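You operate a simulated robot arm through the tools that you are given. There is no shell and no other tool. Be economical: measure what you need, move in short steps, check, and stop when the job is done.

The job below is to be done with a simulated two-armed robot. You get a single attempt, and the scene is never put back.

JOB
Take the blue short pipe with a yellow cap on the top of the grey ledge and put it away on the top of the long blue cabinet. Turn the black dial on the grey ledge to 5. Take the yellow sponge from the top of the white ledge and leave it on the shelf under the steel trough. Take the red chock and leave it on the top of the blue ledge. Fetch the short cream stake with a purple band and stand it on the top of the wooden bench with two presses. Open the dark blue drawer under the bench top. Do these in any order. Set down upright: blue short pipe with a yellow cap, short cream stake with a purple band.

Only the result counts: the job must be done as asked and must still hold three seconds after the hand-in. Knocking over, shifting, dropping, spilling or breaking anything else fails it. Lids that push on must go on centred and level and be pressed home; caps that screw on are set level and turned clockwise until they are tight.

ROBOT AND FRAMES
Two 7-joint arms with two-finger parallel grippers on one trunk, on a base that drives. Base frame: it is fixed to the floor where the robot stands at the start and does not move with it; the origin is under the middle of the robot, x ahead of it, y to its left, z up; the surface under the hand at the start is at about z = 0.5. Lengths are in m, angles in degrees, forces in N, time in s.
The left shoulder is at the start at [0.07, 0.134, 0.901], the right one opposite. With the tool pointing down near the work surface each hand reaches from about 0.1 to 0.64 m from the robot's upright axis, wherever it stands, measured 20 degrees to its own side. Places, roughly: black dial on the grey ledge [0.4, -0.6, 0.5]; blue short pipe with a yellow cap (4x4x5 cm) [0.5, -0.2, 0.5]; dark blue drawer under the bench top [0.8, -7.6, 0.6]; red chock (8x5x4 cm) [0.5, 0.8, 0.5]; shelf under the steel trough [5, 2.3, 0.3]; short cream stake with a purple ba (5x4x34 cm) [0.3, 2.6, 0.6]; top of the blue ledge [0.4, 1.6, 0.5]; top of the long blue cabinet [4.8, -2.3, 0.8]; top of the wooden bench with two presses [4.8, 1.1, 0.8]; yellow sponge (10x6x4 cm) [0.4, 0.7, 0.5]. Payload 1.57 kg a hand.
The tool frame of a hand sits at the grasp point between the pads (the TCP): z along the fingers, y along the line on which they close. The tips reach 0.03 m beyond it. The gripper opens to 0.08 m. The fingers are 0.017 m wide and 0.012 m thick; the gripper's body (0.04 by 0.082 m) begins 0.08 m behind the TCP.
Orientation is that of the tool frame in the base frame, as a unit quaternion [w, x, y, z]. With the fingers straight down and closing along the base's y, the tool's x points along the base's -x, its y along +y and its z along -z.

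CONTROLS
- The arms move only by the tool servo_tool. It takes "left_moves", "right_moves" or both (then of equal length, played together; a hand with none holds still); each is a list that holds one entry, the list of rows, each a list of 7 numbers: the shift along the tool's x, y, z in m, then the turn, a rotation vector about the tool's x, y, z in degrees, then the closure in counts, from 0 (fully open) to 255 (shut). In form: [[[tx, ty, tz, ax, ay, az, gripper], ...]]. A call has 1 to 10 rows; each row is the pose to reach, as a shift and turn from the pose commanded when the call began, along the tool's axes at that moment. Rows are played at 5 a second. More than 0.05 m and 8.6 degrees between two rows, or a gripper value outside its range, and nothing of the call is played. Where a pose cannot be reached the arm comes as near as it can. A force on the tool above 40 N (or 10 N above the force at the start of the call, whichever is more), or a blocked arm, ends the call early, and 0.2 s more pass. The fingers move at their own pace (about 0.153 m/s each) and stop on an object; they squeeze with about 34 N. The grip force told is the motor's: it shows also when the fingers shut on nothing. Time passes only in rows, and 0.2 s behind the last, so rows that repeat a pose let the fingers close. The reply holds the time, the measured pose of the TCP, the force on the tool along the base axes, the opening and the grip force, in the units named above and with some noise, with the torque about the TCP (base axes, N m) and any sound that the robot's microphone picked up, and new pictures: "show" is both (left out), scene, wrist or none (wrist: the cameras of the hands that moved).
- Cameras (640 x 400 px; columns grow to the right, rows downward): "scene" is now at [0.1348, 0.0144, 1.1221]; the picture's right is [0.18, -0.98, 0.00], its down [-0.62, -0.12, -0.77] and it looks along [0.76, 0.14, -0.63] (base axes); focal length 214 px, centre (320, 200). "left" rides on the left gripper at [0.072, 0.007, -0.122] in its tool frame; the picture's right is [-0.09, 1.00, 0.00], its down [-0.84, -0.08, -0.54] and it looks along [-0.54, -0.05, 0.84] (tool axes); focal length 238 px, centre (320, 200). "right" rides on the right gripper at [0.072, -0.007, -0.122] in its tool frame; the picture's right is [0.09, 1.00, 0.00], its down [-0.84, 0.08, -0.54] and it looks along [-0.54, 0.05, 0.84] (tool axes); focal length 238 px, centre (320, 200). There is no depth. A picture from a camera that has moved, and an enlarged one, comes with that camera's place and axes in the base frame and with its lens.
- slide_trunk(by): slides the trunk up (or, below 0, down) by that many m; the arms and the scene camera ride with it, the base frame stays. It gives what a move gives, with no picture.
- roll_base(legs): drives the robot by 1 to 6 legs, each [ahead, left, turn to the left] in m, m and degrees, along the robot's own axes; the way and the turn of a leg run together, so that a leg with both is an arc; at most 1.5 m and 180 degrees a leg. The arms and the cameras ride along, it lands a little off, and it stops where it bumps. It gives what a move gives, and a new picture of the scene camera.
- aim_head(pan, tilt): turns the head with the scene camera to pan (to the left, within 86 degrees either way) and tilt (down, from -29 to 69), counted from straight ahead of the robot. It gives what a move gives, and a new picture of the scene camera.
- inspect(camera, box): a new picture of the part [left, top, right, bottom] of that camera's present view, enlarged. No time passes.
- hand_in(): hands the job in; it is judged then, once.

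Go step by step. Nothing tells you exact positions but the pictures and the camera data: compare them with the known pose of the tool, close in by small moves and look again before you grip or let go. The budget is 165 turns and 260 pictures, counting those below and the enlarged ones. Unless the task says otherwise, let go and move clear before handing in.

The tools are called after "Call:" as name(argument=value, ...) on one line, values as JSON. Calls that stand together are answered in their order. servo_tool: Moves the arms, as the interface text tells. Its arguments: {"type":"object","properties":{"left_moves":{"type":"array"},"right_moves":{"type":"array"},"show":{"type":"string","enum":["both","scene","wrist","none"]}},"required":[]} The other tools are called the same way: slide_trunk (by) slides the trunk up or down; roll_base (legs) drives the base; aim_head (pan, tilt) turns the head that bears the scene camera; inspect (camera, box) takes an enlarged picture of a part of a camera's view; hand_in () hands the job in.

At the start:

```text
t: 0.0
left_position: [0.433, 0.2456, 0.8748]
left_tcp_rot: [0.0, 0.0, 1.0, 0.0]
left_force: [-0.4, -0.8, 0.4]
left_torque: [0.01, -0.01, 0.04]
left_opening: 0.0801
left_grip_force: 0.1
right_position: [0.4219, -0.154, 0.8167]
right_tcp_rot: [0.0, 0.0, 1.0, 0.0]
right_force: [1.3, 0.6, 0.7]
right_torque: [0.02, 0.04, 0.01]
right_opening: 0.0799
right_grip_force: 0.0
trunk travel left (down, up): [-0.475, 0.465]
robot x, y, heading: [0.0014, -0.0023, -0.1]
head pan, tilt: [10.5, 39.4]
```

scene: 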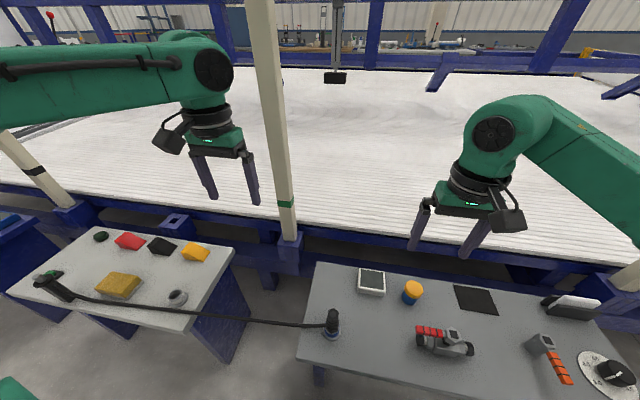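
right: 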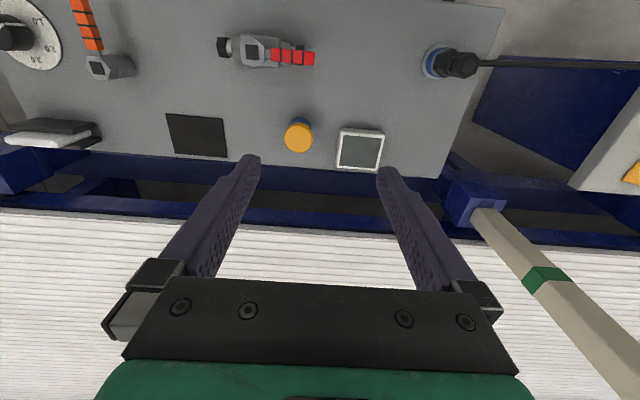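
left: 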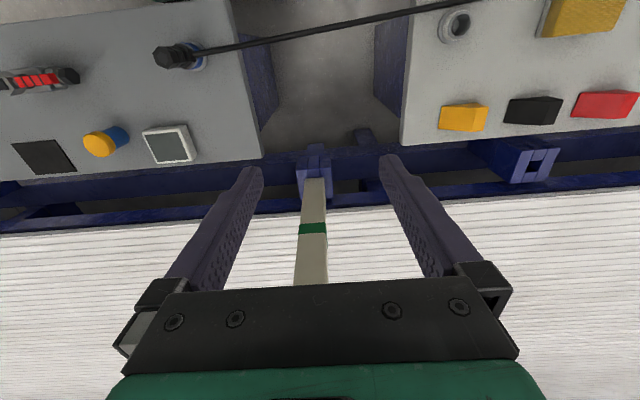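

I see the grey ledge ahead to the right: the pipe is near [0.49, -0.19] and the dial near [0.38, -0.62]. The white ledge is to the left, and I'll look around before driving.

Call:
aim_head(pan=80, tilt=20)

Call:
aim_head(pan=-80, tilt=20)

Call:
aim_head(pan=0, tilt=5)

```text
t: 1.4
left_position: [0.4325, 0.2438, 0.8742]
left_tcp_rot: [0.0, 0.001, 1.0, 0.0]
left_force: [0.5, 0.6, 0.9]
left_torque: [-0.01, 0.01, -0.02]
left_opening: 0.0802
left_grip_force: 0.0
right_position: [0.4221, -0.1536, 0.8162]
right_tcp_rot: [0.0, -0.001, 1.0, 0.0]
right_force: [-0.5, 0.3, -0.2]
right_torque: [-0.01, 0.02, -0.03]
right_opening: 0.0799
right_grip_force: 0.1
trunk travel left (down, up): [-0.475, 0.465]
robot x, y, heading: [0.0031, 0.0002, -0.2]
head pan, tilt: [80.0, 20.0]
camera scene: at [0.067, 0.0905, 1.1526], right [0.98, -0.17, 0.0], down [-0.06, -0.34, -0.94], along [0.16, 0.93, -0.34], focal length 214 px, centre (320, 200)
```

scene: 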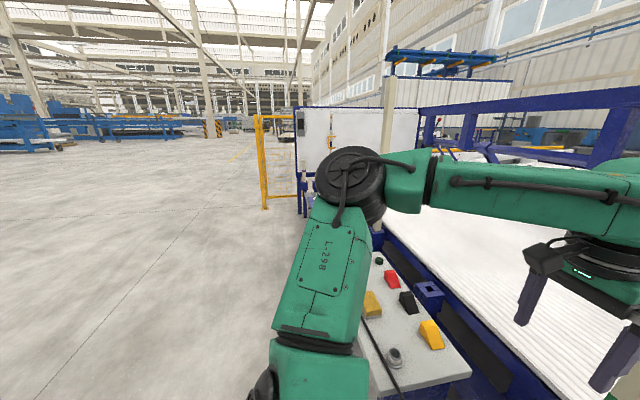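

```text
t: 3.9
left_position: [0.4328, 0.2445, 0.874]
left_tcp_rot: [0.0, 0.0, 1.0, 0.0]
left_force: [0.0, -0.6, 0.5]
left_torque: [0.01, 0.0, 0.01]
left_opening: 0.0799
left_grip_force: 0.0
right_position: [0.4219, -0.1544, 0.817]
right_tcp_rot: [0.0, 0.0, 1.0, 0.001]
right_force: [-0.3, 0.5, -0.5]
right_torque: [0.06, 0.0, -0.02]
right_opening: 0.0799
right_grip_force: 0.0
trunk travel left (down, up): [-0.475, 0.465]
robot x, y, heading: [0.003, -0.0028, -0.1]
head pan, tilt: [-80.0, 20.0]
camera scene: at [0.067, -0.0929, 1.1526], right [-0.98, -0.17, 0.0], down [-0.06, 0.34, -0.94], along [0.16, -0.93, -0.34], focal length 214 px, centre (320, 200)
```

scene: 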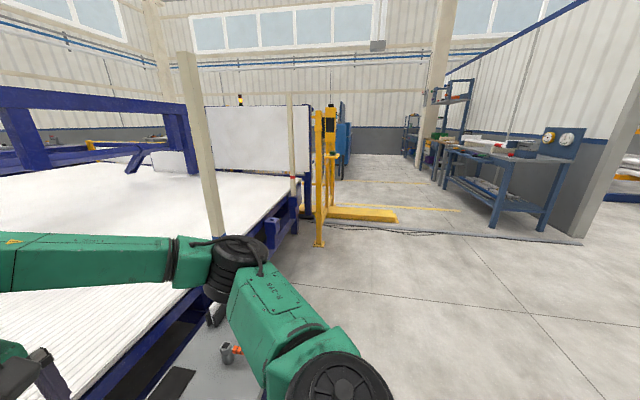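

```text
t: 5.4
left_position: [0.4322, 0.2452, 0.874]
left_tcp_rot: [0.0, 0.0, 1.0, 0.0]
left_force: [0.4, 0.1, 0.0]
left_torque: [0.02, 0.01, 0.01]
left_opening: 0.0801
left_grip_force: 0.0
right_position: [0.4214, -0.154, 0.816]
right_tcp_rot: [0.0, 0.0, 1.0, 0.0]
right_force: [-0.9, -0.1, 0.6]
right_torque: [-0.01, -0.01, -0.06]
right_opening: 0.0803
right_grip_force: 0.1
trunk travel left (down, up): [-0.475, 0.465]
robot x, y, heading: [0.0016, 0.0011, 0.0]
head pan, tilt: [0.0, 5.0]
camera scene: at [0.1426, -0.0013, 1.177], right [0.0, -1.0, 0.0], down [-0.09, 0.0, -1.0], along [1.0, 0.0, -0.09], focal length 214 px, centre (320, 200)
```

scene: 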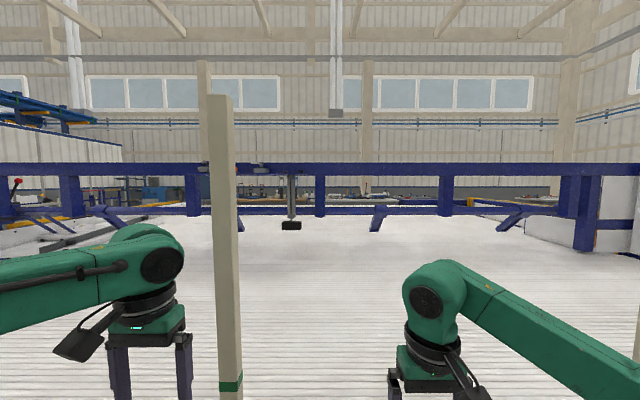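

The machine bed lies ahead between the ledges, so I'll have to drive around it for the far targets. The dial comes first: I'll back off a little, shift right and come forward again.

Call:
roll_base(legs=[[-0.1, 0, 0], [0, -0.42, 0], [0.1, 0, 0]])

Call:
aim_head(pan=-20, tilt=55)

```text
t: 9.5
left_position: [0.4351, -0.1781, 0.873]
left_tcp_rot: [0.0, 0.001, 1.0, 0.0]
left_force: [-0.6, 0.6, -0.4]
left_torque: [-0.04, 0.02, 0.05]
left_opening: 0.0797
left_grip_force: 0.1
right_position: [0.4244, -0.5762, 0.8154]
right_tcp_rot: [0.001, 0.0, 1.0, 0.0]
right_force: [0.4, -0.9, 0.9]
right_torque: [0.01, 0.01, 0.0]
right_opening: 0.0797
right_grip_force: 0.0
trunk travel left (down, up): [-0.475, 0.465]
robot x, y, heading: [0.0015, -0.4221, 0.3]
head pan, tilt: [0.0, 5.0]
camera scene: at [0.1452, -0.423, 1.1769], right [0.0, -1.0, 0.0], down [-0.09, 0.0, -1.0], along [1.0, 0.0, -0.09], focal length 214 px, centre (320, 200)
```

scene: 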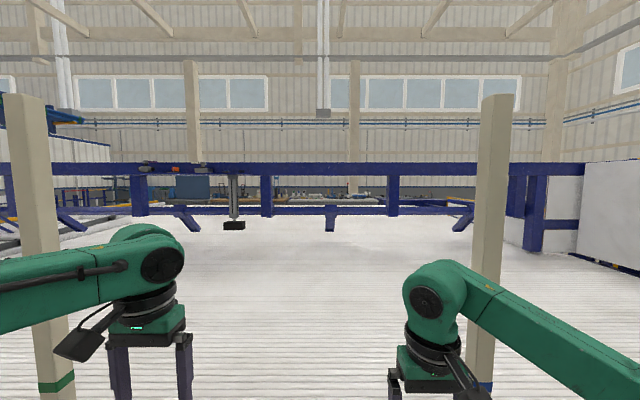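

```text
t: 10.7
left_position: [0.4351, -0.1765, 0.8732]
left_tcp_rot: [0.0, 0.0, 1.0, 0.0]
left_force: [-0.6, 0.1, -0.6]
left_torque: [-0.02, 0.01, 0.01]
left_opening: 0.0799
left_grip_force: 0.1
right_position: [0.4236, -0.5764, 0.8158]
right_tcp_rot: [0.0, 0.0, 1.0, 0.001]
right_force: [0.3, 0.1, 0.4]
right_torque: [-0.01, 0.0, -0.03]
right_opening: 0.0799
right_grip_force: 0.1
trunk travel left (down, up): [-0.475, 0.465]
robot x, y, heading: [0.0021, -0.4246, 0.4]
head pan, tilt: [-20.0, 55.0]
camera scene: at [0.1205, -0.4478, 1.1006], right [-0.34, -0.94, 0.0], down [-0.77, 0.28, -0.57], along [0.54, -0.2, -0.82], focal length 214 px, centre (320, 200)
```

scene: 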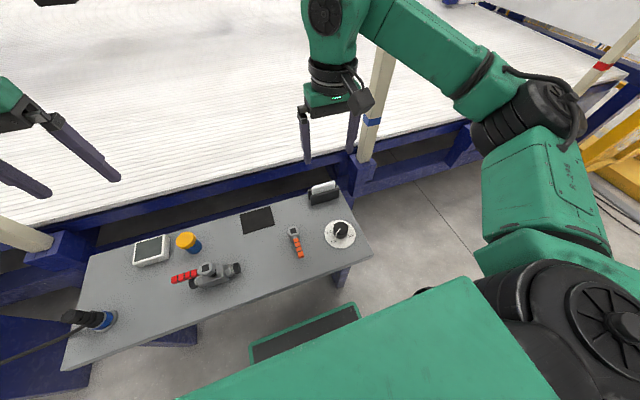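

Call:
inspect(camera="scene", box=[300, 205, 380, 255])

Call:
inspect(camera="right", box=[0, 0, 640, 400])

Call:
inspect(camera="left", box=[0, 0, 640, 400])

```text
8.00 times, centred on (340, 230) of scene
camera zoom: at [0.1205, -0.4478, 1.1006], right [-0.34, -0.94, 0.0], down [-0.77, 0.28, -0.57], along [0.54, -0.2, -0.82], focal length 1716 px, centre (160, -40)
```

zoom: 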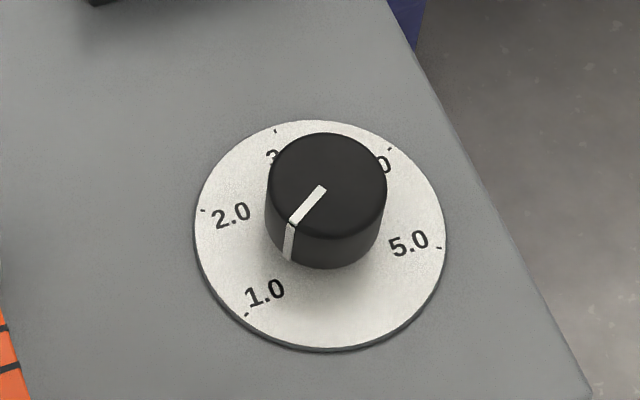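

```text
1.00 times, centred on (320, 200) of right (not enlarged: the box is as wide or as high as the picture)
camera zoom: at [0.3521, -0.5836, 0.9393], right [-0.09, 1.0, 0.0], down [0.84, 0.08, 0.54], along [0.54, 0.05, -0.84], focal length 238 px, centre (320, 200)
```

zoom: 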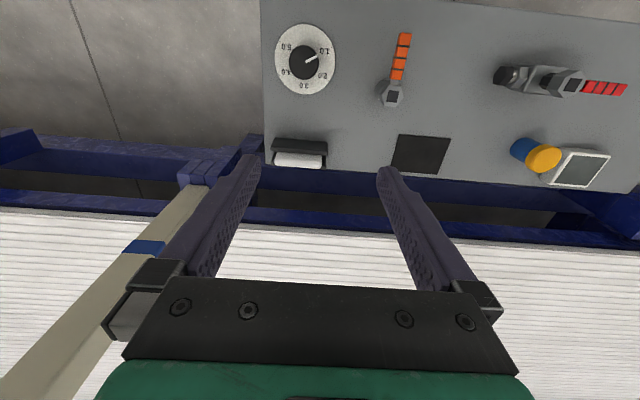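

```text
1.00 times, centred on (320, 200) of left (not enlarged: the box is as wide or as high as the picture)
camera zoom: at [0.3621, -0.1721, 0.9963], right [0.09, 1.0, 0.0], down [0.84, -0.08, 0.54], along [0.54, -0.05, -0.84], focal length 238 px, centre (320, 200)
```

zoom: 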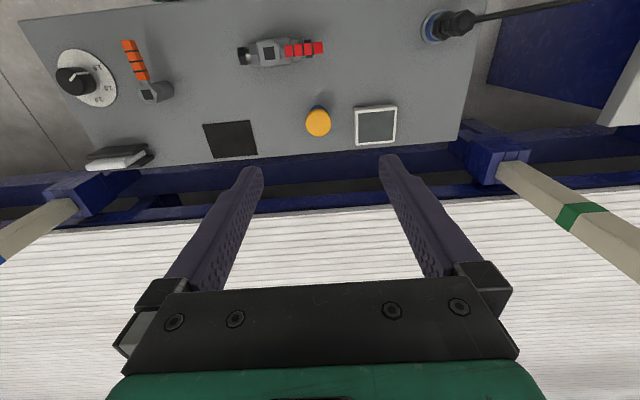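

The dial runs clockwise from 1.0 at about +120° to 5.0 at about -120°. Its knob is at about [0.373, -0.606], with its top near z 0.545. The pointer is at 1.0, so I need about 240° clockwise, and I'll pre-rotate the right hand above it.

Call:
servo_tool(right_moves=[[[0.005, -0.003, 0.02, 0, 0, -8, 0], [0.01, -0.006, 0.04, 0, 0, -16, 0], [0.015, -0.009, 0.06, 0, 0, -24, 0], [0.02, -0.012, 0.08, 0, 0, -32, 0], [0.025, -0.015, 0.1, 0, 0, -40, 0], [0.03, -0.018, 0.12, 0, 0, -48, 0], [0.035, -0.021, 0.14, 0, 0, -56, 0], [0.04, -0.024, 0.16, 0, 0, -64, 0], [0.045, -0.027, 0.18, 0, 0, -72, 0], [0.0506, -0.03, 0.19, 0, 0, -80, 0]]])

```text
t: 12.9
left_position: [0.434, -0.1767, 0.8742]
left_tcp_rot: [0.0, 0.0, 1.0, -0.001]
left_force: [0.9, 0.8, -0.5]
left_torque: [-0.01, 0.02, -0.01]
left_opening: 0.0801
left_grip_force: 0.1
right_position: [0.2767, -0.5333, 0.5709]
right_tcp_rot: [0.009, -0.639, 0.769, -0.014]
right_force: [0.3, 0.6, -0.3]
right_torque: [-0.02, 0.02, -0.02]
right_opening: 0.0801
right_grip_force: 0.1
right hand out of reach, approached as far as the arm can: row 5, 6, 7, 8, 9, 10
trunk travel left (down, up): [-0.475, 0.465]
robot x, y, heading: [0.0019, -0.4211, -0.1]
head pan, tilt: [-20.0, 55.0]
camera scene: at [0.12, -0.4468, 1.1007], right [-0.34, -0.94, 0.0], down [-0.77, 0.28, -0.57], along [0.54, -0.2, -0.82], focal length 214 px, centre (320, 200)
camera right: at [0.2651, -0.6046, 0.6948], right [-0.99, 0.1, -0.03], down [0.06, 0.84, 0.54], along [0.08, 0.53, -0.84], focal length 238 px, centre (320, 200)
```

scene: 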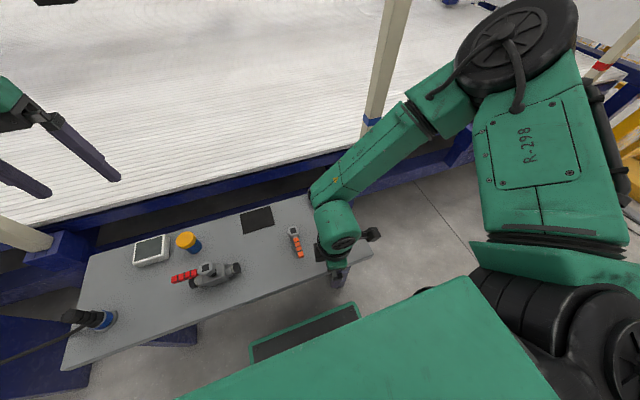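
right: 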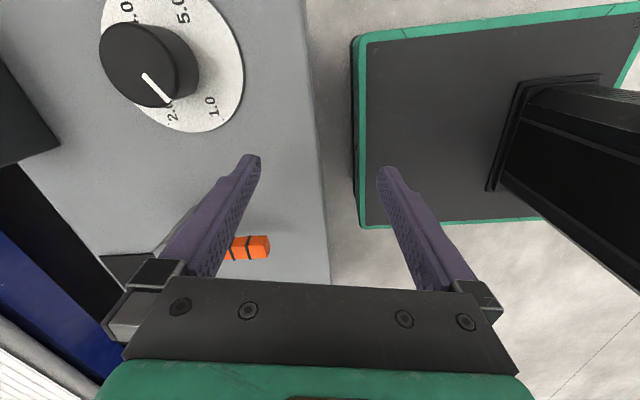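

The yaw of -80° was beyond this arm's reach and it came in low. I'll raise it, return to yaw 0 above the knob and try the other side.

Call:
servo_tool(right_moves=[[[0, 0, -0.04, 0, 0, 0, 0], [0, 0, -0.08, 0, 0, 8, 0], [0.003, -0.007, -0.12, 0, 0, 16, 0], [0.01, -0.02, -0.12, 0, 0, 24, 0], [0.017, -0.035, -0.12, 0, 0, 32, 0], [0.025, -0.05, -0.12, 0, 0, 40, 0], [0.032, -0.065, -0.12, 0, 0, 48, 0], [0.04, -0.08, -0.12, 0, 0, 56, 0], [0.047, -0.095, -0.12, 0, 0, 64, 0], [0.0542, -0.1077, -0.12, 0, 0, 72, 0]]], show="wrist")

```text
t: 15.1
left_position: [0.4343, -0.1766, 0.8739]
left_tcp_rot: [-0.001, 0.0, 1.0, 0.0]
left_force: [0.6, -0.2, -1.3]
left_torque: [0.01, -0.02, 0.02]
left_opening: 0.0799
left_grip_force: 0.1
right_position: [0.3735, -0.6056, 0.6921]
right_tcp_rot: [0.0, -0.069, 0.998, 0.001]
right_force: [-0.5, -0.2, 0.1]
right_torque: [-0.02, 0.01, -0.02]
right_opening: 0.0801
right_grip_force: 0.2
right hand out of reach, approached as far as the arm can: row 1, 2
trunk travel left (down, up): [-0.475, 0.465]
robot x, y, heading: [-0.0009, -0.4207, 0.0]
head pan, tilt: [-20.0, 55.0]
camera right: at [0.3031, -0.6222, 0.8139], right [-0.23, 0.97, 0.0], down [0.82, 0.19, 0.54], along [0.53, 0.12, -0.84], focal length 238 px, centre (320, 200)
```

right: 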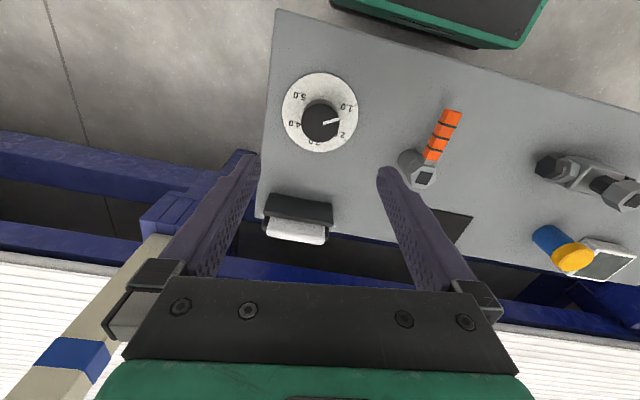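

The hand is centred over the knob. I'll test the yaw range to -48° at a safe height.

Call:
servo_tool(right_moves=[[[0, 0, 0.01, 0, 0, -8, 0], [0, 0, 0.02, 0, 0, -16, 0], [0, 0, 0.03, 0, 0, -24, 0], [0, 0, 0.04, 0, 0, -32, 0], [0, 0, 0.05, 0, 0, -40, 0]]], show="wrist")

```text
t: 16.3
left_position: [0.4339, -0.175, 0.8731]
left_tcp_rot: [0.0, 0.0, 1.0, -0.002]
left_force: [0.5, 1.5, 0.6]
left_torque: [0.01, -0.02, 0.02]
left_opening: 0.0803
left_grip_force: 0.1
right_position: [0.3649, -0.5914, 0.6469]
right_tcp_rot: [0.003, -0.373, 0.928, 0.0]
right_force: [0.1, 0.5, -0.9]
right_torque: [0.0, -0.02, -0.02]
right_opening: 0.08
right_grip_force: 0.1
right hand out of reach, approached as far as the arm can: row 5
trunk travel left (down, up): [-0.475, 0.465]
robot x, y, heading: [0.0048, -0.4217, 0.1]
head pan, tilt: [-20.0, 55.0]
camera right: at [0.3176, -0.6463, 0.7698], right [-0.76, 0.66, 0.0], down [0.55, 0.63, 0.55], along [0.36, 0.41, -0.84], focal length 238 px, centre (320, 200)
```

right: 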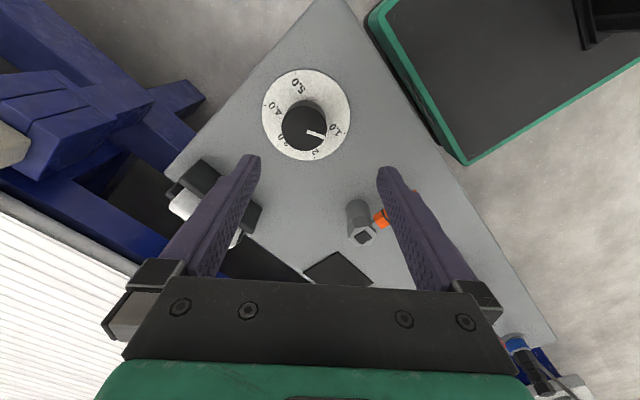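

The limit is about -42°, so I'll use -36°, recentre and go down around the knob.

Call:
servo_tool(right_moves=[[[0.0043, -0.016, 0.0, 0, 0, 8, 0], [0.0043, -0.016, 0.03, 0, 0, 8, 0], [0.0043, -0.016, 0.06, 0, 0, 8, 0], [0.0043, -0.016, 0.085, 0, 0, 8, 0], [0.0043, -0.016, 0.105, 0, 0, 8, 0], [0.0043, -0.016, 0.105, 0, 0, 8, 0]]])

```text
t: 17.7
left_position: [0.4341, -0.1774, 0.8745]
left_tcp_rot: [0.0, 0.0, 1.0, 0.0]
left_force: [0.3, 0.4, 0.4]
left_torque: [0.01, -0.01, 0.0]
left_opening: 0.0801
left_grip_force: 0.1
right_position: [0.3726, -0.6061, 0.5412]
right_tcp_rot: [0.003, -0.306, 0.952, 0.001]
right_force: [-0.1, -0.3, 0.1]
right_torque: [-0.01, 0.0, 0.02]
right_opening: 0.0799
right_grip_force: 0.0
trunk travel left (down, up): [-0.475, 0.465]
robot x, y, heading: [0.0034, -0.4209, 0.1]
head pan, tilt: [-20.0, 55.0]
camera scene: at [0.1203, -0.4477, 1.1006], right [-0.34, -0.94, 0.0], down [-0.77, 0.28, -0.57], along [0.54, -0.2, -0.82], focal length 214 px, centre (320, 200)
camera right: at [0.3186, -0.6539, 0.6639], right [-0.66, 0.75, 0.0], down [0.63, 0.55, 0.55], along [0.41, 0.36, -0.84], focal length 238 px, centre (320, 200)
```

scene: 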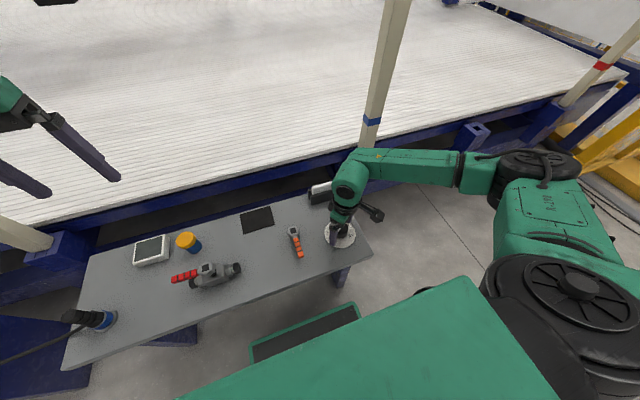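
right: 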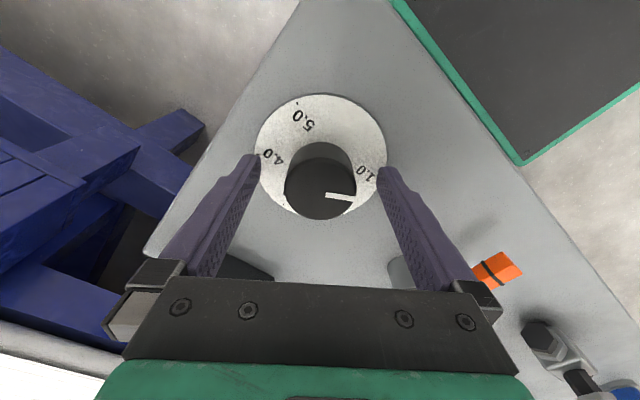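

The fingers straddle the knob, so I'll close and turn clockwise.

Call:
servo_tool(right_moves=[[[0, 0, 0, 0, 0, 0, 255], [0, 0, 0, 0, 0, 0, 255]]], show="none")

Call:
servo_tool(right_moves=[[[0, 0, 0, 0, 0, 8, 255], [0, 0, 0, 0, 0, 16, 255], [0, 0, 0, 0, 0, 24, 255], [0, 0, 0, 0, 0, 32, 255], [0, 0, 0, 0, 0, 40, 255], [0, 0, 0, 0, 0, 48, 255], [0, 0, 0, 0, 0, 56, 255], [0, 0, 0, 0, 0, 64, 255], [0, 0, 0, 0, 0, 72, 255], [0, 0, 0, 0, 0, 80, 255]]], show="wrist")

```text
t: 18.3
left_position: [0.434, -0.1762, 0.8736]
left_tcp_rot: [0.0, 0.0, 1.0, 0.0]
left_force: [0.5, -0.5, 0.1]
left_torque: [0.01, -0.01, 0.0]
left_opening: 0.0799
left_grip_force: 0.0
right_position: [0.3733, -0.605, 0.5412]
right_tcp_rot: [0.002, -0.307, 0.952, 0.001]
right_force: [-0.9, 2.7, -2.9]
right_torque: [0.4, -0.16, -0.03]
right_opening: 0.0435
right_grip_force: 45.0
trunk travel left (down, up): [-0.475, 0.465]
robot x, y, heading: [0.0029, -0.4266, 0.1]
head pan, tilt: [-20.0, 55.0]
```

```text
t: 20.5
left_position: [0.4351, -0.177, 0.8728]
left_tcp_rot: [-0.001, 0.0, 1.0, -0.001]
left_force: [0.0, -0.1, -0.2]
left_torque: [0.02, -0.03, -0.01]
left_opening: 0.0801
left_grip_force: 0.0
right_position: [0.3763, -0.6061, 0.5413]
right_tcp_rot: [0.002, 0.379, 0.925, 0.002]
right_force: [3.8, 14.4, -8.2]
right_torque: [-0.87, 0.15, 0.04]
right_opening: 0.0433
right_grip_force: 45.4
trunk travel left (down, up): [-0.475, 0.465]
robot x, y, heading: [0.0062, -0.4192, -0.1]
head pan, tilt: [-20.0, 55.0]
camera right: at [0.3188, -0.5604, 0.6646], right [0.63, 0.77, 0.0], down [0.65, -0.53, 0.55], along [0.42, -0.34, -0.84], focal length 238 px, centre (320, 200)
```

right: 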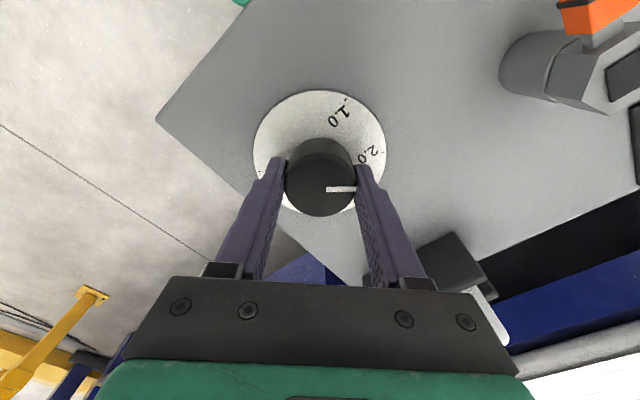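

The knob turns with the hand. I'll continue turning.

Call:
servo_tool(right_moves=[[[0.001, 0.001, 0, 0, 0, 8, 255], [0.001, 0.001, 0, 0, 0, 16, 255], [0.001, 0.001, 0, 0, 0, 24, 255], [0.001, 0.001, 0, 0, 0, 32, 255], [0.001, 0.001, 0, 0, 0, 40, 255], [0.001, 0.001, 0, 0, 0, 48, 255], [0.001, 0.001, 0, 0, 0, 56, 255], [0.001, 0.001, 0, 0, 0, 64, 255], [0.001, 0.001, 0, 0, 0, 72, 255], [0.001, 0.001, 0, 0, 0, 80, 255]]], show="wrist")

```text
t: 22.7
left_position: [0.4348, -0.1779, 0.8744]
left_tcp_rot: [-0.001, 0.0, 1.0, 0.0]
left_force: [0.9, 0.5, 0.1]
left_torque: [0.03, 0.0, 0.02]
left_opening: 0.0799
left_grip_force: 0.1
right_position: [0.3747, -0.6052, 0.543]
right_tcp_rot: [0.0, 0.885, 0.466, 0.003]
right_force: [6.8, -3.6, 8.5]
right_torque: [-0.68, 0.48, -0.01]
right_opening: 0.0425
right_grip_force: 44.9
trunk travel left (down, up): [-0.475, 0.465]
robot x, y, heading: [0.0047, -0.4248, 0.1]
head pan, tilt: [-20.0, 55.0]
camera right: at [0.4091, -0.5424, 0.6654], right [0.87, -0.49, 0.0], down [-0.41, -0.73, 0.54], along [-0.26, -0.47, -0.84], focal length 238 px, centre (320, 200)
```

right: 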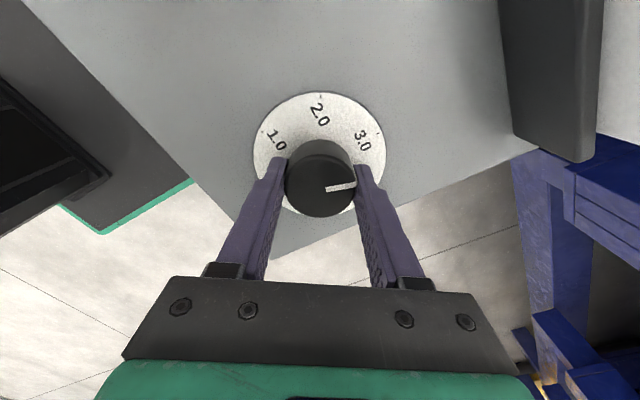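

The pointer is now between 3 and 4, at about -25 to -35°. I'll release, raise, rotate back and regrasp for the remaining angle.

Call:
servo_tool(right_moves=[[[0, 0, 0, 0, 0, 0, 0], [0, 0, 0, 0, 0, 0, 0], [0, 0, -0.04, 0, 0, 0, 0], [0, 0, -0.08, 0, 0, -8, 0], [0, 0, -0.1, 0, 0, -16, 0], [0, 0, -0.1, 0, 0, -24, 0], [0, 0, -0.1, 0, 0, -32, 0], [0, 0, -0.1, 0, 0, -40, 0], [0, 0, -0.1, 0, 0, -48, 0], [0, 0, -0.1, 0, 0, -56, 0]]], show="wrist")

Call:
servo_tool(right_moves=[[[0, 0, 0, 0, 0, -8, 0], [0, 0, 0, 0, 0, -16, 0], [0, 0, 0, 0, 0, -24, 0], [0, 0, 0, 0, 0, -32, 0], [0, 0, 0, 0, 0, -40, 0], [0, 0, 0, 0, 0, -48, 0], [0, 0, 0, 0, 0, -56, 0], [0, 0, 0, 0, 0, -64, 0], [0, 0, 0, 0, 0, -68, 0]]], show="wrist")

```text
t: 24.9
left_position: [0.4332, -0.1767, 0.8747]
left_tcp_rot: [0.0, 0.0, 1.0, -0.001]
left_force: [-1.2, 0.0, 0.0]
left_torque: [0.02, -0.01, -0.01]
left_opening: 0.08
left_grip_force: 0.2
right_position: [0.3751, -0.6043, 0.6424]
right_tcp_rot: [0.002, 0.56, 0.828, 0.003]
right_force: [0.8, 0.4, 0.2]
right_torque: [0.0, -0.02, -0.03]
right_opening: 0.08
right_grip_force: 0.1
trunk travel left (down, up): [-0.475, 0.465]
robot x, y, heading: [0.0029, -0.4195, -0.3]
head pan, tilt: [-20.0, 55.0]
camera right: at [0.3398, -0.5412, 0.7651], right [0.89, 0.46, 0.01], down [0.38, -0.75, 0.54], along [0.25, -0.48, -0.84], focal length 238 px, centre (320, 200)
```

right: 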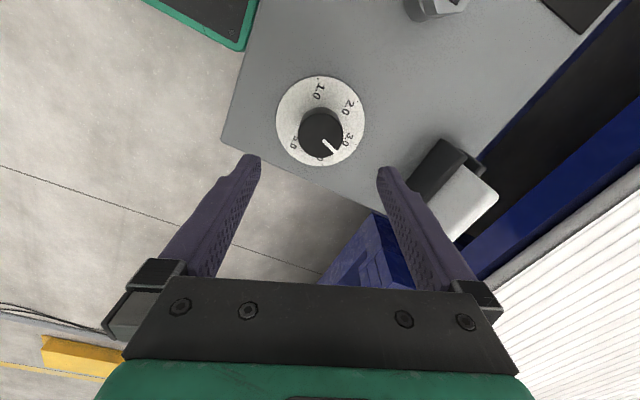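

```text
t: 26.9
left_position: [0.4341, -0.1771, 0.8744]
left_tcp_rot: [0.0, 0.0, 1.0, 0.0]
left_force: [0.7, 0.3, 0.7]
left_torque: [-0.01, 0.02, 0.0]
left_opening: 0.0802
left_grip_force: 0.0
right_position: [0.3742, -0.6063, 0.6422]
right_tcp_rot: [0.003, 0.002, 1.0, 0.001]
right_force: [0.2, 0.0, 0.5]
right_torque: [-0.03, 0.02, -0.03]
right_opening: 0.08
right_grip_force: 0.0
trunk travel left (down, up): [-0.475, 0.465]
robot x, y, heading: [-0.0001, -0.4201, 0.1]
head pan, tilt: [-20.0, 55.0]
camera right: at [0.301, -0.6118, 0.7648], right [-0.09, 1.0, 0.0], down [0.83, 0.07, 0.55], along [0.54, 0.05, -0.84], focal length 238 px, centre (320, 200)
```

right: 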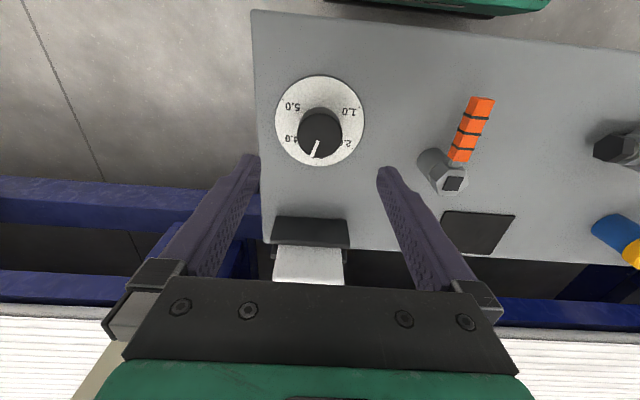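

Call:
inspect(camera="right", box=[270, 70, 370, 170])

```text
4.00 times, centred on (320, 120) of right
camera zoom: at [0.301, -0.6118, 0.7648], right [-0.09, 1.0, 0.0], down [0.83, 0.07, 0.55], along [0.54, 0.05, -0.84], focal length 953 px, centre (320, 520)
```

zoom: 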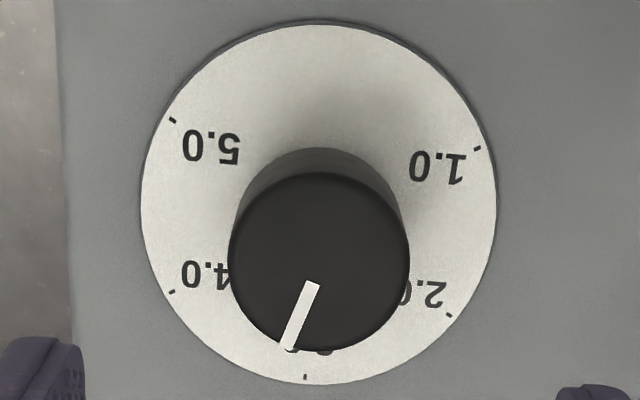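

The pointer is at about 3.3, with roughly 100° to go. I'll descend, grip and turn about 85°.

Call:
servo_tool(right_moves=[[[0, 0, 0.03, 0, 0, 0, 0], [0, 0, 0.06, 0, 0, 0, 0], [0, 0, 0.085, 0, 0, 0, 0], [0, 0, 0.101, 0, 0, 0, 0], [0, 0, 0.101, 0, 0, 0, 0], [0, 0, 0.101, 0, 0, 0, 255], [0, 0, 0.101, 0, 0, 0, 255], [0, 0, 0.101, 0, 0, 0, 255]]], show="wrist")

Call:
servo_tool(right_moves=[[[0, 0, 0, 0, 0, 8, 255], [0, 0, 0, 0, 0, 16, 255], [0, 0, 0, 0, 0, 24, 255], [0, 0, 0, 0, 0, 32, 255], [0, 0, 0, 0, 0, 40, 255], [0, 0, 0, 0, 0, 48, 255], [0, 0, 0, 0, 0, 56, 255], [0, 0, 0, 0, 0, 64, 255], [0, 0, 0, 0, 0, 72, 255], [0, 0, 0, 0, 0, 80, 255]]], show="wrist")

```text
t: 28.7
left_position: [0.4338, -0.1768, 0.8728]
left_tcp_rot: [0.001, -0.001, 1.0, 0.0]
left_force: [0.1, -0.1, -0.3]
left_torque: [0.03, -0.01, 0.02]
left_opening: 0.0801
left_grip_force: 0.0
right_position: [0.3738, -0.6041, 0.542]
right_tcp_rot: [0.002, 0.002, 1.0, 0.001]
right_force: [0.0, -4.9, -2.1]
right_torque: [-0.73, -0.46, 0.0]
right_opening: 0.0425
right_grip_force: 44.8
trunk travel left (down, up): [-0.475, 0.465]
robot x, y, heading: [0.0028, -0.4246, 0.1]
head pan, tilt: [-20.0, 55.0]
camera right: at [0.3013, -0.6115, 0.6635], right [-0.09, 1.0, 0.0], down [0.83, 0.07, 0.55], along [0.54, 0.05, -0.84], focal length 238 px, centre (320, 200)
```

right: 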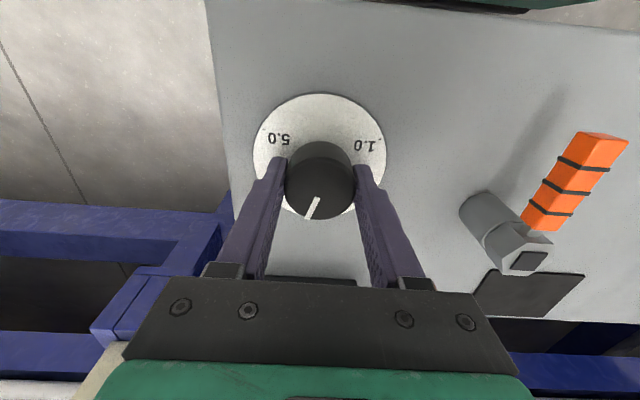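

```text
t: 30.9
left_position: [0.4345, -0.1766, 0.8737]
left_tcp_rot: [0.0, 0.0, 1.0, 0.0]
left_force: [-0.9, -0.3, 0.1]
left_torque: [-0.02, 0.0, -0.04]
left_opening: 0.0802
left_grip_force: 0.1
right_position: [0.3753, -0.6042, 0.5414]
right_tcp_rot: [0.001, 0.646, 0.763, 0.002]
right_force: [2.7, 2.1, 0.4]
right_torque: [-1.05, 0.34, 0.0]
right_opening: 0.0424
right_grip_force: 45.6
trunk travel left (down, up): [-0.475, 0.465]
robot x, y, heading: [0.0044, -0.4238, 0.0]
head pan, tilt: [-20.0, 55.0]
camera right: at [0.3555, -0.5348, 0.664], right [0.97, 0.26, 0.01], down [0.21, -0.81, 0.54], along [0.14, -0.52, -0.84], focal length 238 px, centre (320, 200)
```

right: 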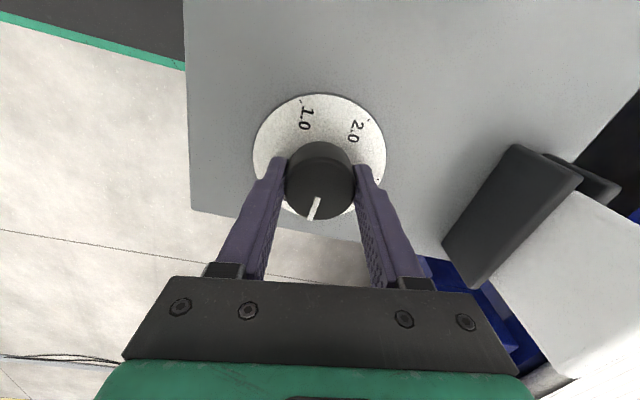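

Call:
servo_tool(right_moves=[[[0, 0, 0, 0, 0, 7, 255], [0, 0, 0, 0, 0, 14, 255], [0, 0, 0, 0, 0, 20, 255], [0, 0, 0, 0, 0, 26, 255], [0, 0, 0, 0, 0, 26, 255], [0, 0, 0, 0, 0, 26, 0], [0, 0, 0, 0, 0, 26, 0], [0, 0, -0.04, 0, 0, 26, 0], [0, 0, -0.08, 0, 0, 26, 0], [0, 0, -0.1, 0, 0, 18, 0]]], show="none")

Call:
inspect(camera="right", box=[270, 70, 370, 170])

```text
t: 33.1
left_position: [0.4343, -0.1767, 0.8737]
left_tcp_rot: [0.0, 0.0, 1.0, 0.0]
left_force: [0.3, 0.9, 0.6]
left_torque: [0.01, 0.0, 0.02]
left_opening: 0.0798
left_grip_force: 0.0
right_position: [0.3734, -0.6055, 0.6408]
right_tcp_rot: [0.001, 0.757, 0.654, 0.003]
right_force: [-0.1, 0.1, -1.3]
right_torque: [-0.02, -0.01, 0.01]
right_opening: 0.08
right_grip_force: 0.1
trunk travel left (down, up): [-0.475, 0.465]
robot x, y, heading: [0.0003, -0.4254, -0.0]
head pan, tilt: [-20.0, 55.0]
```

```text
4.00 times, centred on (320, 120) of right
camera zoom: at [0.3768, -0.534, 0.7646], right [1.0, -0.05, 0.0], down [-0.05, -0.84, 0.54], along [-0.02, -0.54, -0.84], focal length 953 px, centre (320, 520)
```

zoom: 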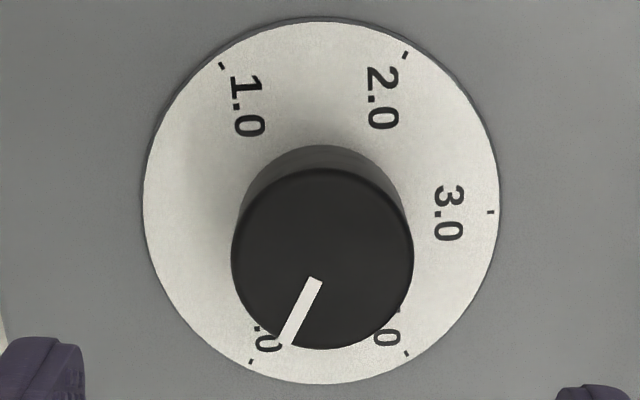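

The pointer now lines up with the 5.0 tick to within a degree or two. I'll retract the right hand and check it from the scene camera.

Call:
servo_tool(right_moves=[[[0, 0, -0.02, 0, 0, -8, 0], [0, 0, -0.04, 0, 0, -16, 0], [0, 0, -0.06, 0, 0, -24, 0], [0, 0, -0.08, 0, 0, -32, 0], [0, 0, -0.1, 0, 0, -40, 0], [0, 0, -0.12, 0, 0, -48, 0], [0, 0, -0.14, 0, 0, -56, 0], [0, 0, -0.16, 0, 0, -64, 0], [0, 0, -0.18, 0, 0, -72, 0], [0, 0, -0.19, 0, 0, -80, 0]]], show="none")

Call:
servo_tool(right_moves=[[[0.01, 0, 0, 0, 0, -8, 0], [0.02, 0, 0, 0, 0, -16, 0], [0.03, 0, 0, 0, 0, -18, 0], [0.03, 0.02, 0, 0, 0, -18, 0]]], show="none")

Call:
inspect(camera="scene", box=[300, 205, 380, 255])

```text
t: 35.3
left_position: [0.4338, -0.1767, 0.8741]
left_tcp_rot: [0.001, 0.0, 1.0, -0.001]
left_force: [-1.1, -0.4, -0.4]
left_torque: [-0.02, 0.01, 0.01]
left_opening: 0.0799
left_grip_force: 0.1
right_position: [0.3721, -0.6059, 0.8312]
right_tcp_rot: [0.002, 0.159, 0.987, 0.001]
right_force: [1.4, 0.2, -0.6]
right_torque: [0.01, -0.02, -0.02]
right_opening: 0.0804
right_grip_force: 0.1
trunk travel left (down, up): [-0.475, 0.465]
robot x, y, heading: [0.0031, -0.4239, 0.3]
head pan, tilt: [-20.0, 55.0]
```

```text
t: 36.3
left_position: [0.4348, -0.1762, 0.8733]
left_tcp_rot: [0.0, 0.0, 1.0, -0.001]
left_force: [-0.5, -0.2, 0.0]
left_torque: [0.01, 0.01, 0.01]
left_opening: 0.0801
left_grip_force: 0.1
right_position: [0.351, -0.5758, 0.8309]
right_tcp_rot: [0.003, 0.003, 1.0, 0.001]
right_force: [0.5, 0.2, -0.5]
right_torque: [-0.05, 0.0, 0.04]
right_opening: 0.08
right_grip_force: 0.1
trunk travel left (down, up): [-0.475, 0.465]
robot x, y, heading: [0.0032, -0.4219, 0.0]
head pan, tilt: [-20.0, 55.0]
```

```text
8.00 times, centred on (340, 230) of scene
camera zoom: at [0.1212, -0.4468, 1.1005], right [-0.34, -0.94, 0.0], down [-0.77, 0.28, -0.57], along [0.54, -0.2, -0.82], focal length 1716 px, centre (160, -40)
```

zoom: 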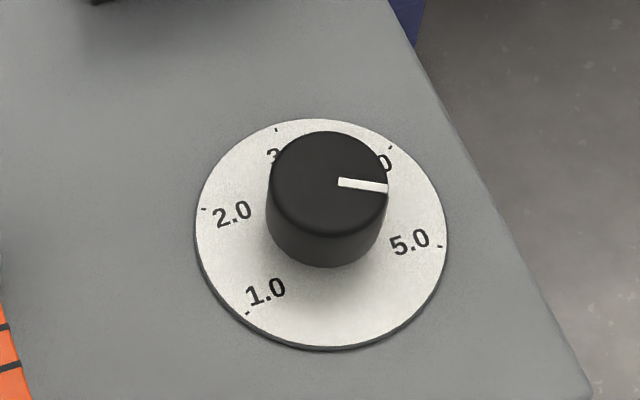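

The scene camera confirms the pointer is at 5. Next is the chock, so I'll drive left in front of the white ledge.

Call:
roll_base(legs=[[-0.1, 0, 0], [0, 1.02, 0], [0.1, 0, 0]])

Call:
aim_head(pan=15, tilt=50)

```text
t: 43.0
left_position: [0.4235, 0.8452, 0.8736]
left_tcp_rot: [0.0, -0.006, 1.0, 0.0]
left_force: [0.0, 0.2, -0.1]
left_torque: [-0.03, 0.04, 0.01]
left_opening: 0.0798
left_grip_force: 0.1
right_position: [0.3452, 0.447, 0.8315]
right_tcp_rot: [0.003, -0.004, 1.0, 0.0]
right_force: [-0.1, 0.5, 0.0]
right_torque: [-0.02, 0.02, 0.02]
right_opening: 0.0797
right_grip_force: 0.1
trunk travel left (down, up): [-0.475, 0.465]
robot x, y, heading: [-0.0114, 0.5965, 0.6]
head pan, tilt: [-20.0, 55.0]
camera scene: at [0.1144, 0.5715, 1.1005], right [-0.33, -0.94, 0.0], down [-0.77, 0.27, -0.57], along [0.54, -0.19, -0.82], focal length 214 px, centre (320, 200)
```

scene: 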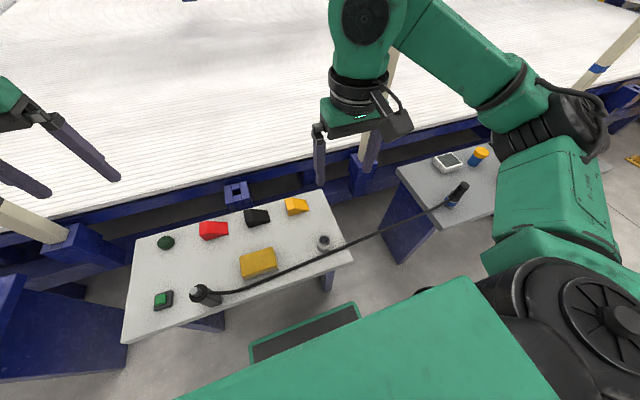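

```text
t: 44.0
left_position: [0.4251, 0.8453, 0.8741]
left_tcp_rot: [0.0, -0.006, 1.0, 0.0]
left_force: [-0.4, 0.6, -0.3]
left_torque: [0.02, 0.02, -0.01]
left_opening: 0.08
left_grip_force: 0.1
right_position: [0.3463, 0.4446, 0.8311]
right_tcp_rot: [0.003, -0.003, 1.0, 0.001]
right_force: [-0.5, -0.3, 0.1]
right_torque: [0.02, 0.02, 0.0]
right_opening: 0.0801
right_grip_force: 0.0
trunk travel left (down, up): [-0.475, 0.465]
robot x, y, heading: [-0.0064, 0.5937, 0.6]
head pan, tilt: [15.0, 50.0]
camera scene: at [0.1199, 0.6161, 1.107], right [0.27, -0.96, 0.0], down [-0.74, -0.21, -0.64], along [0.62, 0.17, -0.77], focal length 214 px, centre (320, 200)
```

scene: 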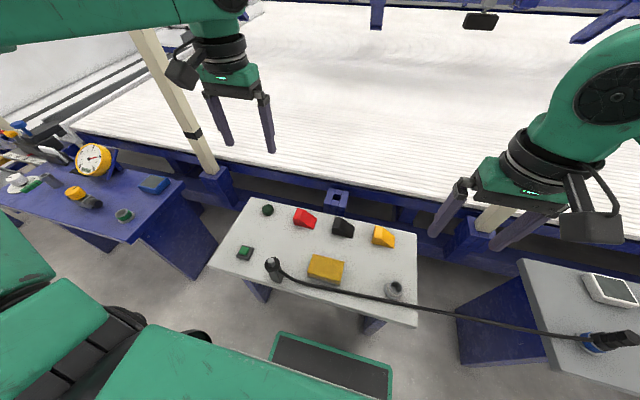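

Call:
inspect(camera="scene", box=[230, 190, 430, 315])

Call:
inspect(camera="left", box=[0, 0, 640, 400])

```text
3.20 times, centred on (330, 252) of scene
camera zoom: at [0.1199, 0.6161, 1.107], right [0.27, -0.96, 0.0], down [-0.74, -0.21, -0.64], along [0.62, 0.17, -0.77], focal length 686 px, centre (288, 32)
```

zoom: 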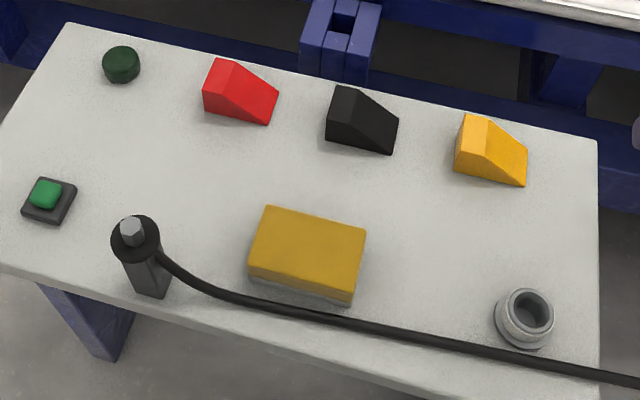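

```text
1.00 times, centred on (320, 200) of left (not enlarged: the box is as wide or as high as the picture)
camera zoom: at [0.352, 0.8501, 0.9963], right [0.08, 1.0, 0.0], down [0.84, -0.07, 0.54], along [0.54, -0.04, -0.84], focal length 238 px, centre (320, 200)
```

zoom: 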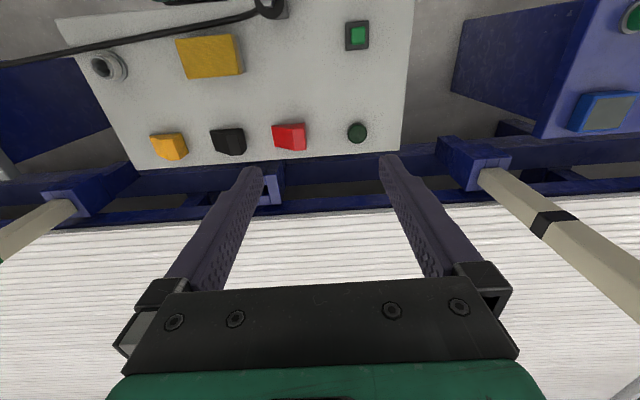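

The chock lies at about [0.50, 0.77] with its long side along y. I'll bring the left hand above it, turned 90° so that it closes along x.

Call:
servo_tool(left_moves=[[[-0.008, -0.007, 0.022, 0, 0, -8.5, 0], [-0.016, -0.014, 0.044, 0, 0, -17, 0], [-0.024, -0.021, 0.066, 0, 0, -25.5, 0], [-0.032, -0.028, 0.088, 0, 0, -34, 0], [-0.04, -0.034, 0.11, 0, 0, -42.5, 0], [-0.048, -0.041, 0.132, 0, 0, -51, 0], [-0.056, -0.048, 0.154, 0, 0, -59.5, 0], [-0.063, -0.055, 0.176, 0, 0, -68, 0], [-0.07, -0.061, 0.198, 0, 0, -76.5, 0], [-0.077, -0.067, 0.22, 0, 0, -85, 0]]])

```text
t: 46.2
left_position: [0.503, 0.78, 0.6542]
left_tcp_rot: [-0.001, -0.682, 0.731, 0.0]
left_force: [0.1, 0.0, -0.4]
left_torque: [-0.01, 0.0, 0.03]
left_opening: 0.0798
left_grip_force: 0.0
right_position: [0.3457, 0.4466, 0.8315]
right_tcp_rot: [0.003, -0.004, 1.0, 0.001]
right_force: [0.7, -0.6, -0.1]
right_torque: [-0.01, 0.01, 0.04]
right_opening: 0.0799
right_grip_force: 0.0
trunk travel left (down, up): [-0.475, 0.465]
robot x, y, heading: [-0.0035, 0.5934, 0.8]
head pan, tilt: [15.0, 50.0]
camera scene: at [0.1205, 0.6163, 1.107], right [0.27, -0.96, 0.0], down [-0.74, -0.21, -0.64], along [0.62, 0.17, -0.77], focal length 214 px, centre (320, 200)
camera left: at [0.4909, 0.7073, 0.7757], right [-0.99, 0.16, 0.0], down [0.14, 0.83, 0.54], along [0.09, 0.53, -0.84], focal length 238 px, centre (320, 200)
```

scene: 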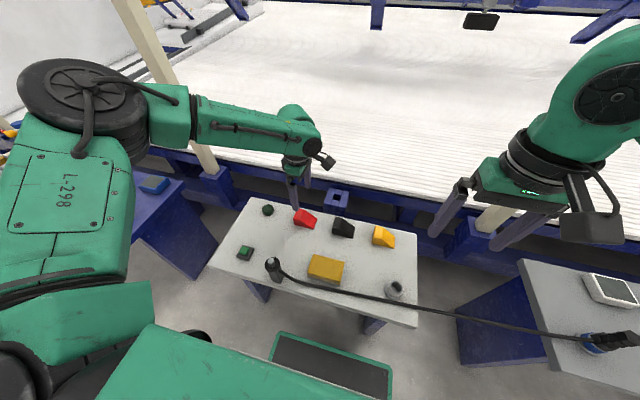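
left: 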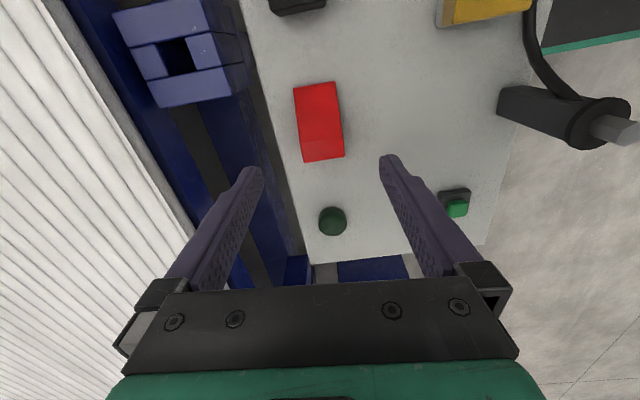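

The hand is centred on the chock. I'll go down and grip.

Call:
servo_tool(left_moves=[[[0, 0, 0.03, 0, 0, -4, 0], [0, 0, 0.06, 0, 0, -4, 0], [0, 0, 0.09, 0, 0, -4, 0], [0, 0, 0.117, 0, 0, -4, 0], [0, 0, 0.117, 0, 0, -4, 0]]], show="wrist")

```text
t: 47.5
left_position: [0.4706, 0.8003, 0.5733]
left_tcp_rot: [0.001, -0.705, 0.709, 0.0]
left_force: [-0.4, 0.0, -0.1]
left_torque: [-0.03, 0.0, 0.03]
left_opening: 0.0801
left_grip_force: 0.1
left hand out of reach, approached as far as the arm can: row 1, 2, 3, 4, 5
right_position: [0.3457, 0.4451, 0.8317]
right_tcp_rot: [0.003, -0.004, 1.0, 0.001]
right_force: [-0.1, -0.2, -0.2]
right_torque: [-0.01, -0.03, 0.0]
right_opening: 0.0798
right_grip_force: 0.0
trunk travel left (down, up): [-0.475, 0.465]
robot x, y, heading: [-0.0057, 0.5942, 0.9]
head pan, tilt: [15.0, 50.0]
camera left: at [0.4621, 0.7267, 0.6958], right [-1.0, 0.1, 0.0], down [0.08, 0.84, 0.54], along [0.05, 0.54, -0.84], focal length 238 px, centre (320, 200)
```

left: 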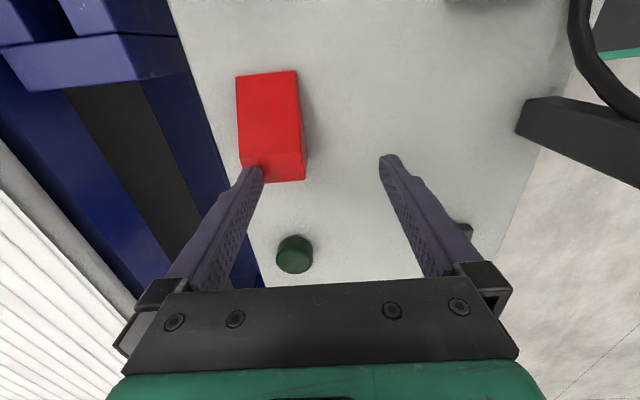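

The low reach at this yaw is limited. I'll go back up above the chock and then slide the trunk down instead.

Call:
servo_tool(left_moves=[[[0, 0, -0.04, 0, 0, 0, 0], [0, 0, -0.082, 0, 0, 0, 0], [0.022, -0.0325, -0.082, 0, 0, 2, 0], [0.022, -0.0325, -0.082, 0, 0, 2, 0]]], show="wrist")

```text
t: 48.5
left_position: [0.5012, 0.7774, 0.6561]
left_tcp_rot: [0.001, -0.693, 0.721, -0.001]
left_force: [0.9, 0.6, 0.3]
left_torque: [-0.01, 0.04, 0.03]
left_opening: 0.08
left_grip_force: 0.1
right_position: [0.343, 0.4457, 0.8315]
right_tcp_rot: [0.003, -0.003, 1.0, 0.0]
right_force: [-0.9, -0.3, -0.1]
right_torque: [-0.04, -0.01, 0.0]
right_opening: 0.0802
right_grip_force: 0.0
trunk travel left (down, up): [-0.475, 0.465]
robot x, y, heading: [-0.005, 0.596, 0.7]
head pan, tilt: [15.0, 50.0]
camera left: at [0.4917, 0.7049, 0.7778], right [-0.99, 0.13, 0.0], down [0.11, 0.83, 0.54], along [0.07, 0.54, -0.84], focal length 238 px, centre (320, 200)
```

left: 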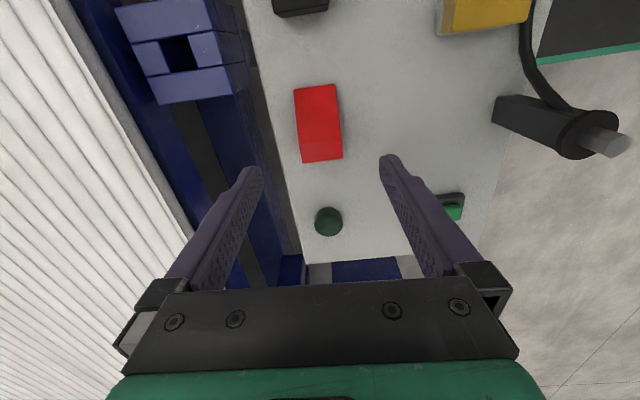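

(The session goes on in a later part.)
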